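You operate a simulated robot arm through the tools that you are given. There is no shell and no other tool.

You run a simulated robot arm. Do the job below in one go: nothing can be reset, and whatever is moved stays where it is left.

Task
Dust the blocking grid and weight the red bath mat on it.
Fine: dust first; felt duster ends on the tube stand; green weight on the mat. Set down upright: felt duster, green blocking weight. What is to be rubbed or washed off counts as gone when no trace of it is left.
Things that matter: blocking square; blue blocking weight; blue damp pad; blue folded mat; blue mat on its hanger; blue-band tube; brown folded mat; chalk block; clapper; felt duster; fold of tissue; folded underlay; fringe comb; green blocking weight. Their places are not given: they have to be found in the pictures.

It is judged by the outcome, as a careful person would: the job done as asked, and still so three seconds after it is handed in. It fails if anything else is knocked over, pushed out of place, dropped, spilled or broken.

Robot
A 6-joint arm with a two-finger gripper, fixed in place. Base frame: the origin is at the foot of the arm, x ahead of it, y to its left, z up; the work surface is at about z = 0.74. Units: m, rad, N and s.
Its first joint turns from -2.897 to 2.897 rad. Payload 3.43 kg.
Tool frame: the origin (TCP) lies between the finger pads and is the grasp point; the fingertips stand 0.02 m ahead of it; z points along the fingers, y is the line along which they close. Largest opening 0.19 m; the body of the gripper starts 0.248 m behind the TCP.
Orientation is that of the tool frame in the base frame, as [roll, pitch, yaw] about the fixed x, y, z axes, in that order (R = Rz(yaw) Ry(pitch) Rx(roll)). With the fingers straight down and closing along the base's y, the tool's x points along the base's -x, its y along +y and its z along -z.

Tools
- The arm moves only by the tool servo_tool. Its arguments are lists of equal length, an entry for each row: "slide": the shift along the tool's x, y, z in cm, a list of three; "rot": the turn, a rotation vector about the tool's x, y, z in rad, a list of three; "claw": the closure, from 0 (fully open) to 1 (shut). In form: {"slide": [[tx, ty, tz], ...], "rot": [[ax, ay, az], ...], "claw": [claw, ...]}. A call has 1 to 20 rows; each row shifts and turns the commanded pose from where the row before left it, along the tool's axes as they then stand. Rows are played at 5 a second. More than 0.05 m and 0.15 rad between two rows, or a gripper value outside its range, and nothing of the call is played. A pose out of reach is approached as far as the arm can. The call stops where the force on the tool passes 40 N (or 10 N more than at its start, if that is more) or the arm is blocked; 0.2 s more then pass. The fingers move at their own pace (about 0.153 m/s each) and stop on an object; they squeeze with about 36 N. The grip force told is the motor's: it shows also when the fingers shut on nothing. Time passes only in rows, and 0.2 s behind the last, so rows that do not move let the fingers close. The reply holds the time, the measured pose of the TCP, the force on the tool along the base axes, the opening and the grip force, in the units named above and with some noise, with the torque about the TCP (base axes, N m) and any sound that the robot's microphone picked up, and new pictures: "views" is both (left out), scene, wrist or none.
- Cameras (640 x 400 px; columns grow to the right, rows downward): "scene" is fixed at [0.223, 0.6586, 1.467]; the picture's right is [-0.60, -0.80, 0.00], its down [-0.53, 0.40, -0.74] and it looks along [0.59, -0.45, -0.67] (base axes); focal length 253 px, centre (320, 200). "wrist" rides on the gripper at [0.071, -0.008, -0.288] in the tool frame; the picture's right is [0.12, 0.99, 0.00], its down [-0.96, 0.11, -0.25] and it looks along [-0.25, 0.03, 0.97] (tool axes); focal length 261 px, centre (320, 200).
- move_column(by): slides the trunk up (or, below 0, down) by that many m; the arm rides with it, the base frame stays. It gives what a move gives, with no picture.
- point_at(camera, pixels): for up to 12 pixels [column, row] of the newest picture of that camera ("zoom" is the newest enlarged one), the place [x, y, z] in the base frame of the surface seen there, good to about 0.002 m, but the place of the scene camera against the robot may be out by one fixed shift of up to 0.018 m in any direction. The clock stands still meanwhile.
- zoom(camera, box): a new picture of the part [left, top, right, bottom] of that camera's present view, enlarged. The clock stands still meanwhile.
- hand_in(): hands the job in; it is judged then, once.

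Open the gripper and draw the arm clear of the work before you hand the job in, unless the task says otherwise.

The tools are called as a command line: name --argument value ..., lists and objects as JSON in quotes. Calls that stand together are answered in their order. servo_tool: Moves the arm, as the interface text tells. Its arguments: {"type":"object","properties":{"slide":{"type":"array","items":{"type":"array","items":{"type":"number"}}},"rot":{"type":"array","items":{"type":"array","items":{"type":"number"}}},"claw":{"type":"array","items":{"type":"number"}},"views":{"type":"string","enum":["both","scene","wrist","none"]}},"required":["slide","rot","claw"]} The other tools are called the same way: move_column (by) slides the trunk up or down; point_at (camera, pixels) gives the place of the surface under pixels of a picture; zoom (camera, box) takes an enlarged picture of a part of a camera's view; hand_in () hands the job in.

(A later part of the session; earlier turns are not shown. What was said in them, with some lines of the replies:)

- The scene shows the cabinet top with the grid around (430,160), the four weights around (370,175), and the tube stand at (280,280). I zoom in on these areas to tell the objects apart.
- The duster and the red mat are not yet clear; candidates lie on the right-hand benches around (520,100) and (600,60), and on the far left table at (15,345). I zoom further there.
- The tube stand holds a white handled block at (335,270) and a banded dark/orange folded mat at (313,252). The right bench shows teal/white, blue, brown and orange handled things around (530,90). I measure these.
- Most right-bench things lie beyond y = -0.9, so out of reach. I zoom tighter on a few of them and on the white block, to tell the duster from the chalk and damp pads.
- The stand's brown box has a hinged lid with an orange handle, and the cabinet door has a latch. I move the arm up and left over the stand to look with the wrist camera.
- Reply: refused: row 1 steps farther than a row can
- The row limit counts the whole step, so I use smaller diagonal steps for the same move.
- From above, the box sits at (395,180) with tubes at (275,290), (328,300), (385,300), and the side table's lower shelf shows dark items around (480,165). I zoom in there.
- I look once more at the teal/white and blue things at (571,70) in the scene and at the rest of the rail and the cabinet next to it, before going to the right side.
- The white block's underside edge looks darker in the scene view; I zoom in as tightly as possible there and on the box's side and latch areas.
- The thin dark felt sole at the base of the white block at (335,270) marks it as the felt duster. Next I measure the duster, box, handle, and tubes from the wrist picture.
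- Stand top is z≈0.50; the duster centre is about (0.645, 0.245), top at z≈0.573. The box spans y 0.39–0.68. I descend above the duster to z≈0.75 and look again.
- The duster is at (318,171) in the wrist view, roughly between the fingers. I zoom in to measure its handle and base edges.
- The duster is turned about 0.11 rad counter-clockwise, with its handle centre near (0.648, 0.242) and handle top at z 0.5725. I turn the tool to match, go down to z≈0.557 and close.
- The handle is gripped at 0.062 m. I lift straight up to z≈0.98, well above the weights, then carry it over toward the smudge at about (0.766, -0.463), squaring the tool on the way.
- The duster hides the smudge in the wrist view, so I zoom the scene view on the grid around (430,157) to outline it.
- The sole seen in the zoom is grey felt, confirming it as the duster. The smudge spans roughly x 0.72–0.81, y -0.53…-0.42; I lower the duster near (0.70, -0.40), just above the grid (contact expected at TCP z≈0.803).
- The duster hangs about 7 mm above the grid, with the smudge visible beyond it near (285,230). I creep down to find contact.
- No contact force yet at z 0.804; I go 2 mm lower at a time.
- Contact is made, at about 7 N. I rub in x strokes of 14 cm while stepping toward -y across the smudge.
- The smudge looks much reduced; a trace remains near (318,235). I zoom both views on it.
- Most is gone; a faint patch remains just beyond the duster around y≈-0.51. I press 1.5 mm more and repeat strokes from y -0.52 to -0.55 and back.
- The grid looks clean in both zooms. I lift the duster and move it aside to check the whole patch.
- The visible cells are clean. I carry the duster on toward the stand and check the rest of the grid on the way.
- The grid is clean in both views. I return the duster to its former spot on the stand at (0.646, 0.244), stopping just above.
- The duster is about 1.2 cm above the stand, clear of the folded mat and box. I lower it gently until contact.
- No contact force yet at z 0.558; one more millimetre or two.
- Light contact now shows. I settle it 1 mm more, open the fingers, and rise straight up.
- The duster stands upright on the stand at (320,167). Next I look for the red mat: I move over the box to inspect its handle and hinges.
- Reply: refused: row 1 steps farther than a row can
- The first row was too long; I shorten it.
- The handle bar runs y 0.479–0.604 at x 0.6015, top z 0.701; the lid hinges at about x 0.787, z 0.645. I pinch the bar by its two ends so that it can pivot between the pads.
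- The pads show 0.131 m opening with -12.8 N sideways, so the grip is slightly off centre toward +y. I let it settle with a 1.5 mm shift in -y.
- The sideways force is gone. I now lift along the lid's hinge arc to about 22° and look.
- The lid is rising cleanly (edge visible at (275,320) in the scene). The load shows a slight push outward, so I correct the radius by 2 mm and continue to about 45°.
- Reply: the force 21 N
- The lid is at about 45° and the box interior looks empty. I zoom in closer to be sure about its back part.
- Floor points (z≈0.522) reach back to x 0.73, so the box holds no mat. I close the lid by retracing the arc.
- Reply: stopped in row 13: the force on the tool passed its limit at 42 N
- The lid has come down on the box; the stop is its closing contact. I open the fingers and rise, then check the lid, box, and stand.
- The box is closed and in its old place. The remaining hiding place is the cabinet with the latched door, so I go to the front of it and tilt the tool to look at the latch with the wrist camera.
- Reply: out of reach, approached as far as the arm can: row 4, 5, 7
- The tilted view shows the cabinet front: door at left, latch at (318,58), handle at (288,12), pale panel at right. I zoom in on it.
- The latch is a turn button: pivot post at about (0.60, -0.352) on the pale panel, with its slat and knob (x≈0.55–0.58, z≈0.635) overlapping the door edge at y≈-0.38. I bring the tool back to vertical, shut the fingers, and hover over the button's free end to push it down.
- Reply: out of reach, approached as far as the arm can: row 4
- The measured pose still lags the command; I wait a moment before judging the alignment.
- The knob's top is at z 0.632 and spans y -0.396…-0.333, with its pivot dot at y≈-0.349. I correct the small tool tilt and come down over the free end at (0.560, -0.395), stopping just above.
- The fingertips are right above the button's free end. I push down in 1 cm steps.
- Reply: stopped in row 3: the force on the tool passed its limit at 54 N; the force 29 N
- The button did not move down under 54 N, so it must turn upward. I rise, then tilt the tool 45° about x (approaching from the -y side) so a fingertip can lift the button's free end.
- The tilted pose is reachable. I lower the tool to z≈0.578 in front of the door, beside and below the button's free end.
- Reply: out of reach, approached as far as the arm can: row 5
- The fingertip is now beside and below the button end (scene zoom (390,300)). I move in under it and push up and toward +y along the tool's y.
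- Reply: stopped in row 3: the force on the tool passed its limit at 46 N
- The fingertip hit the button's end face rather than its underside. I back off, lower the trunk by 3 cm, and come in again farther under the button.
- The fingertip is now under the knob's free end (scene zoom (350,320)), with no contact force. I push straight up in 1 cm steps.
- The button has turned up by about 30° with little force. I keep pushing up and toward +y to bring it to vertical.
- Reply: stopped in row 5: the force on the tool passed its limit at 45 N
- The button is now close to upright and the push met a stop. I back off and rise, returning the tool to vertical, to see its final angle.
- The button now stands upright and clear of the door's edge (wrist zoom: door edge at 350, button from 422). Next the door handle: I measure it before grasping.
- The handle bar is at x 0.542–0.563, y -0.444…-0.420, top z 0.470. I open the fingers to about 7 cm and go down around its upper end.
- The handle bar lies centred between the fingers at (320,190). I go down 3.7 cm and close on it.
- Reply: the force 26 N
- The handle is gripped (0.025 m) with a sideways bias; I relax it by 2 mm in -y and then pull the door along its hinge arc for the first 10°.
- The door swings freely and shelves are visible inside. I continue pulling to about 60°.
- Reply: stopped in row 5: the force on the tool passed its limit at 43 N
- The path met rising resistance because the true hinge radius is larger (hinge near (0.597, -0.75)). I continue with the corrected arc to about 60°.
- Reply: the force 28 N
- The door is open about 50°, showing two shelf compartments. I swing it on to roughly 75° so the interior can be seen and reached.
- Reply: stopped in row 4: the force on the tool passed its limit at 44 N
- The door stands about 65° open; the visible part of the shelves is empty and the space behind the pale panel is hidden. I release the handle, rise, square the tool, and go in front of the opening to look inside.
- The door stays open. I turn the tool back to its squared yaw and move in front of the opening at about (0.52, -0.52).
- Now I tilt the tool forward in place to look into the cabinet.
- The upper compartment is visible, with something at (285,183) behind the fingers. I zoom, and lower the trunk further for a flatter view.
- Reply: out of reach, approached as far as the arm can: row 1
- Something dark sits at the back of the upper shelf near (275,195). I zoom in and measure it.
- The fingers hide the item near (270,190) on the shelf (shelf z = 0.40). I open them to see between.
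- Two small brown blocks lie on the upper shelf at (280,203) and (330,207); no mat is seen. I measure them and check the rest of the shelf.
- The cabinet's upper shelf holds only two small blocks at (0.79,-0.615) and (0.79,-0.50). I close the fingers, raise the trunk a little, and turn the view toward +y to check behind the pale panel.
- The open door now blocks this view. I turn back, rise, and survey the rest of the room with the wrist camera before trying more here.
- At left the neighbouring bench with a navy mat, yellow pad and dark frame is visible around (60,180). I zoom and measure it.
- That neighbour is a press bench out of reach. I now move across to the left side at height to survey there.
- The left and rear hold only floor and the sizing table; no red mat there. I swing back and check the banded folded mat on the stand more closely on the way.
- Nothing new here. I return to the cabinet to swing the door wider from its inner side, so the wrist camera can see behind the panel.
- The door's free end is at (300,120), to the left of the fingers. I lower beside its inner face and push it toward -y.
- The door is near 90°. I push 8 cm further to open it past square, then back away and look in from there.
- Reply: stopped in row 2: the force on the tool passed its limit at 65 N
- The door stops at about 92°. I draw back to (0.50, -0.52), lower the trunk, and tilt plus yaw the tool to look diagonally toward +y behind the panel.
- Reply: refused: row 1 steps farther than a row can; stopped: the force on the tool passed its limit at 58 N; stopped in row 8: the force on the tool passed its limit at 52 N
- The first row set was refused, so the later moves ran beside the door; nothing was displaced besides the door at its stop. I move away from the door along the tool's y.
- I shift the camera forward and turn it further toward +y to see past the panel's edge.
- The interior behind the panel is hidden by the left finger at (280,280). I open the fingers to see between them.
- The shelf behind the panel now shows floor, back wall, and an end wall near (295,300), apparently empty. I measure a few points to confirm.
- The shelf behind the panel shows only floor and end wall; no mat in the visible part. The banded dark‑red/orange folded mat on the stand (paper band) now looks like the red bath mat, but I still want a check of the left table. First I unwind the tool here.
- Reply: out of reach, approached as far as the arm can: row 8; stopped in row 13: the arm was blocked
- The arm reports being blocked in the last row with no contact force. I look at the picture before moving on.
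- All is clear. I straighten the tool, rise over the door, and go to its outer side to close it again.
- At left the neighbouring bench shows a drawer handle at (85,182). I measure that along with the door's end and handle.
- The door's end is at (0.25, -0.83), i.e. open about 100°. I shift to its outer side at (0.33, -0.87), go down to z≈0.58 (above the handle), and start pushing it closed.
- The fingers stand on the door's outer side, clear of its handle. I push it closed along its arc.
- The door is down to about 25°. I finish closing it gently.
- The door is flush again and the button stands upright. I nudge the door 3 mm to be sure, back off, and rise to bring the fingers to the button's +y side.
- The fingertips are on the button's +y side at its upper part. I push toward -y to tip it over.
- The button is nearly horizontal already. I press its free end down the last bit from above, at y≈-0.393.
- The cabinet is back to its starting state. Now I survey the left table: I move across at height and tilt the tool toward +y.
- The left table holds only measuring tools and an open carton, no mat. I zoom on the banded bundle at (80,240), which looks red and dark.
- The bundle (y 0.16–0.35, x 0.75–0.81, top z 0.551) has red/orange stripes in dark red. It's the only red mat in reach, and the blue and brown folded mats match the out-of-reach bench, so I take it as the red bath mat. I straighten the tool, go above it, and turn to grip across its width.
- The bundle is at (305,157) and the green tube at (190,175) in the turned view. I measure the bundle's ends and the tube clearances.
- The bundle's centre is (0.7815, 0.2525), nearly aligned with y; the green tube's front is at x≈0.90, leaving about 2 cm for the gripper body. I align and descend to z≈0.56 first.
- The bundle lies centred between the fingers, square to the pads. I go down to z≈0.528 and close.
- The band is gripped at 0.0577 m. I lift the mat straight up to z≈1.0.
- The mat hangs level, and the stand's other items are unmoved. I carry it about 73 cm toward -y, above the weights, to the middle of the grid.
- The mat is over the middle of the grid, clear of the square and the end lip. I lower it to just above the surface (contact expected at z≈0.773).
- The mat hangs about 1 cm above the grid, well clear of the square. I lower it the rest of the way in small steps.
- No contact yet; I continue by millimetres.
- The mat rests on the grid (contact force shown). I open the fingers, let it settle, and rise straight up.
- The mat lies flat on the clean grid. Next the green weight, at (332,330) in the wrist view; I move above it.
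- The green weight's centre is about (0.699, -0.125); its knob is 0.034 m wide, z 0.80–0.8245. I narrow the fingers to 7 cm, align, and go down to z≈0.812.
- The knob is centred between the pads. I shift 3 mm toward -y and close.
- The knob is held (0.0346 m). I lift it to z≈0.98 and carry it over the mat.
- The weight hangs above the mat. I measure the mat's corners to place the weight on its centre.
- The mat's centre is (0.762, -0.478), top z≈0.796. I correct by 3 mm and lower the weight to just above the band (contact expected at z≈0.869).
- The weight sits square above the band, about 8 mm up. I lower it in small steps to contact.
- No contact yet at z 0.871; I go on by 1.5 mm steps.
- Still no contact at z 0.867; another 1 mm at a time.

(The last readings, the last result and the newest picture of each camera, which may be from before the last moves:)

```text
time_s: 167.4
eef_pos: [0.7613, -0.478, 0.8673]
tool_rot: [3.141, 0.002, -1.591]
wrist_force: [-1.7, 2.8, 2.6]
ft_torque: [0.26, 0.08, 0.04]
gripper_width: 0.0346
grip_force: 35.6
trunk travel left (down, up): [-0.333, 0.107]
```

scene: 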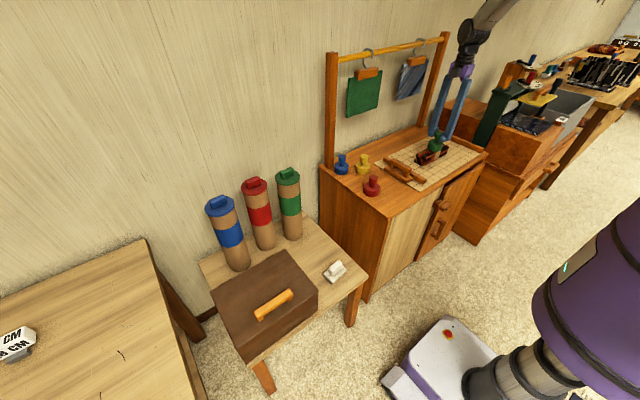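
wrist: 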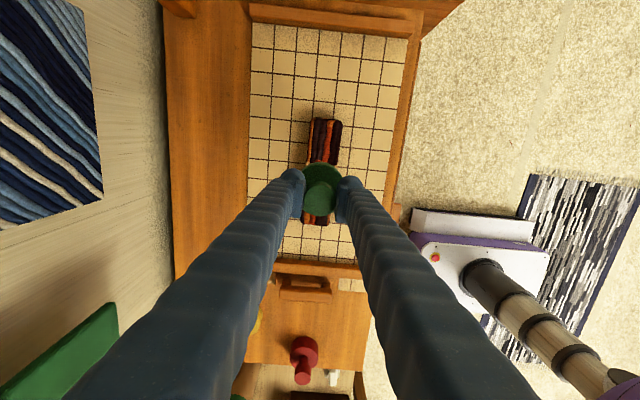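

The weight now rests on the mat (the hanging load has been taken up). I open the fingers gently and rise straight up.

servo_tool --slide '[[0, 0, 0], [0, 0, 0], [0, 0, 0], [0, 0, -3], [0, 0, -5], [0, 0, -5]]' --rot '[[0, 0, 0], [0, 0, 0], [0, 0, 0], [0, 0, 0], [0, 0, 0], [0, 0, 0]]' --claw '[0.75, 0.65, 0.65, 0.65, 0.65, 0.65]' --views "both"

zoom --camera "scene" --box '[400, 120, 470, 180]'

```text
time_s: 168.8
eef_pos: [0.7623, -0.4769, 0.9968]
tool_rot: [3.142, 0.004, -1.591]
wrist_force: [-0.4, -0.2, 0.1]
ft_torque: [-0.02, -0.09, 0.01]
gripper_width: 0.0664
grip_force: 0.0
trunk travel left (down, up): [-0.333, 0.107]
```

scene: 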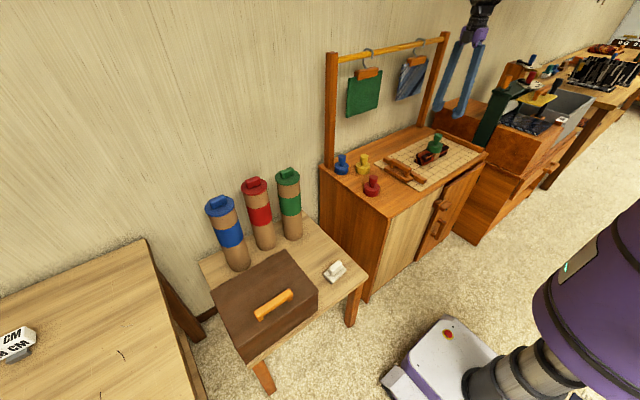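
wrist: 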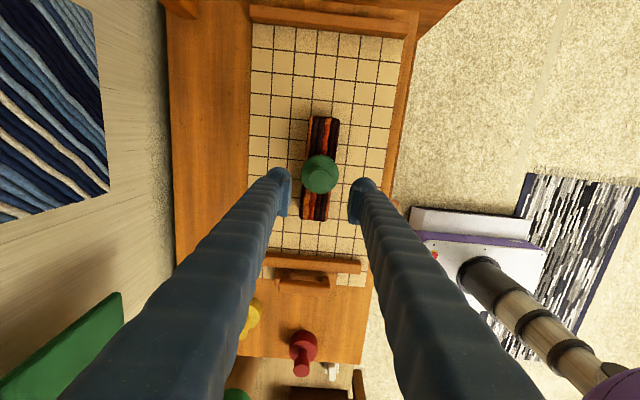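

```text
6.67 times, centred on (435, 150) of scene
```

zoom: 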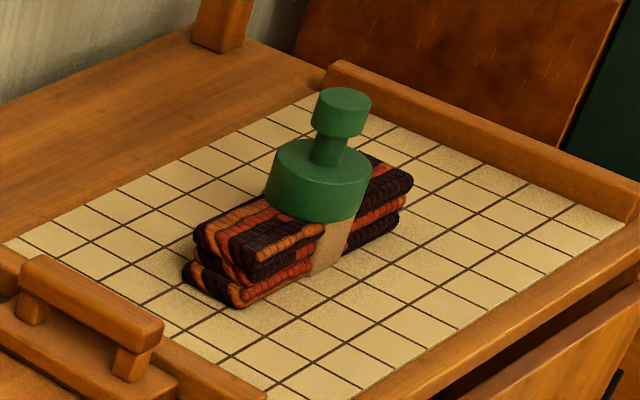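

The green weight stands upright on the mat. I rise, open the gripper, and draw the arm back toward the middle, clear of the work.

servo_tool --slide '[[0, 0, -5], [0, 0, -4], [-4, 3, 0], [-4, 3, 0], [-4, 3, 0], [-4, 3, 0], [-5, 0, 0], [-5, 0, 0], [-5, 0, 0], [-5, 0, 0], [0, 0, 0]]' --rot '[[0, 0, 0], [0, 0, 0], [0, 0, 0], [0, 0, 0], [0, 0, 0], [0, 0, 0], [0, 0, 0], [0, 0, 0], [0, 0, 0], [0, 0, 0], [0, 0, 0]]' --claw '[0.65, 0.5, 0, 0, 0, 0, 0, 0, 0, 0, 0]' --views "both"

zoom --camera "scene" --box '[320, 110, 500, 270]'

zoom --camera "scene" --box '[190, 150, 390, 370]'

```text
time_s: 171.2
eef_pos: [0.6485, -0.1152, 1.0882]
tool_rot: [3.141, 0.002, -1.591]
wrist_force: [0.0, -0.5, 0.4]
ft_torque: [-0.08, 0.03, 0.0]
gripper_width: 0.19
grip_force: 0.0
trunk travel left (down, up): [-0.333, 0.107]
```

scene: 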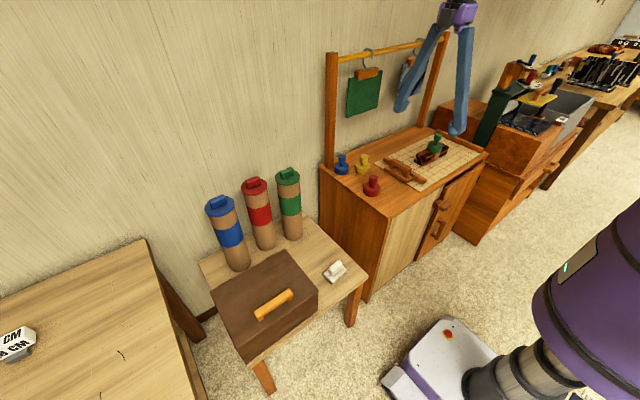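
wrist: 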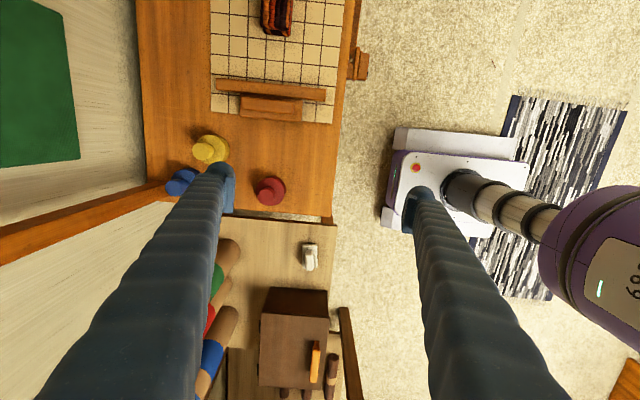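

```text
2.50 times, centred on (410, 190) of scene
```

zoom: 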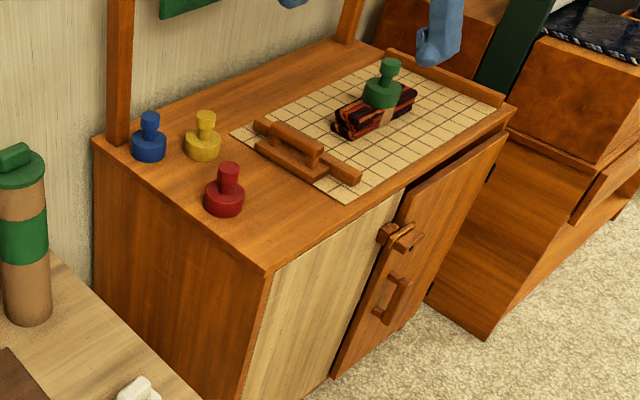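

```text
1.82 times, centred on (290, 260) of scene
```

zoom: 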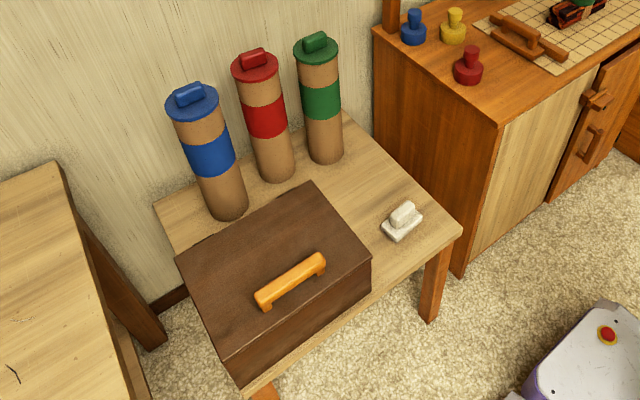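

Everything is in place. The grid is dusted, the banded red mat lies on it with the green weight upright on top, and the duster stands on the tube stand. The box and cabinet are closed again, and the arm is clear with the gripper open. I hand the job in.

hand_in

```text
The job is handed in.
```

I dusted the blocking grid, then laid the mat on it and set the green weight on top. One thing is uncertain: I had to infer which mat was the red bath mat.

- **Dusting:** The grid showed no trace of the smudge in either camera view. The felt duster is back upright at its original spot on the tube stand.
- **Mat:** I used the folded, paper-banded bundle from the tube stand. It is dark plum with red and orange stripes, not plain red. It was the only red mat I found within reach, but nothing in the pictures labelled it as the bath mat.
- **Weight:** The green weight stands upright on the middle of the mat, and stayed so after I let go.
- **Searching:** I opened the brown box and the cabinet to look for another red mat. The part of the box I could see was empty, and the part of the cabinet I could see held only two small wooden blocks. Part of the cabinet behind the fixed pale panel stayed out of view. I did not open the three tubes. I closed the box lid and the cabinet door, and turned the door's catch back as it was.

Nothing was knocked over, dropped or visibly displaced. The arm is clear of the work with the gripper open.
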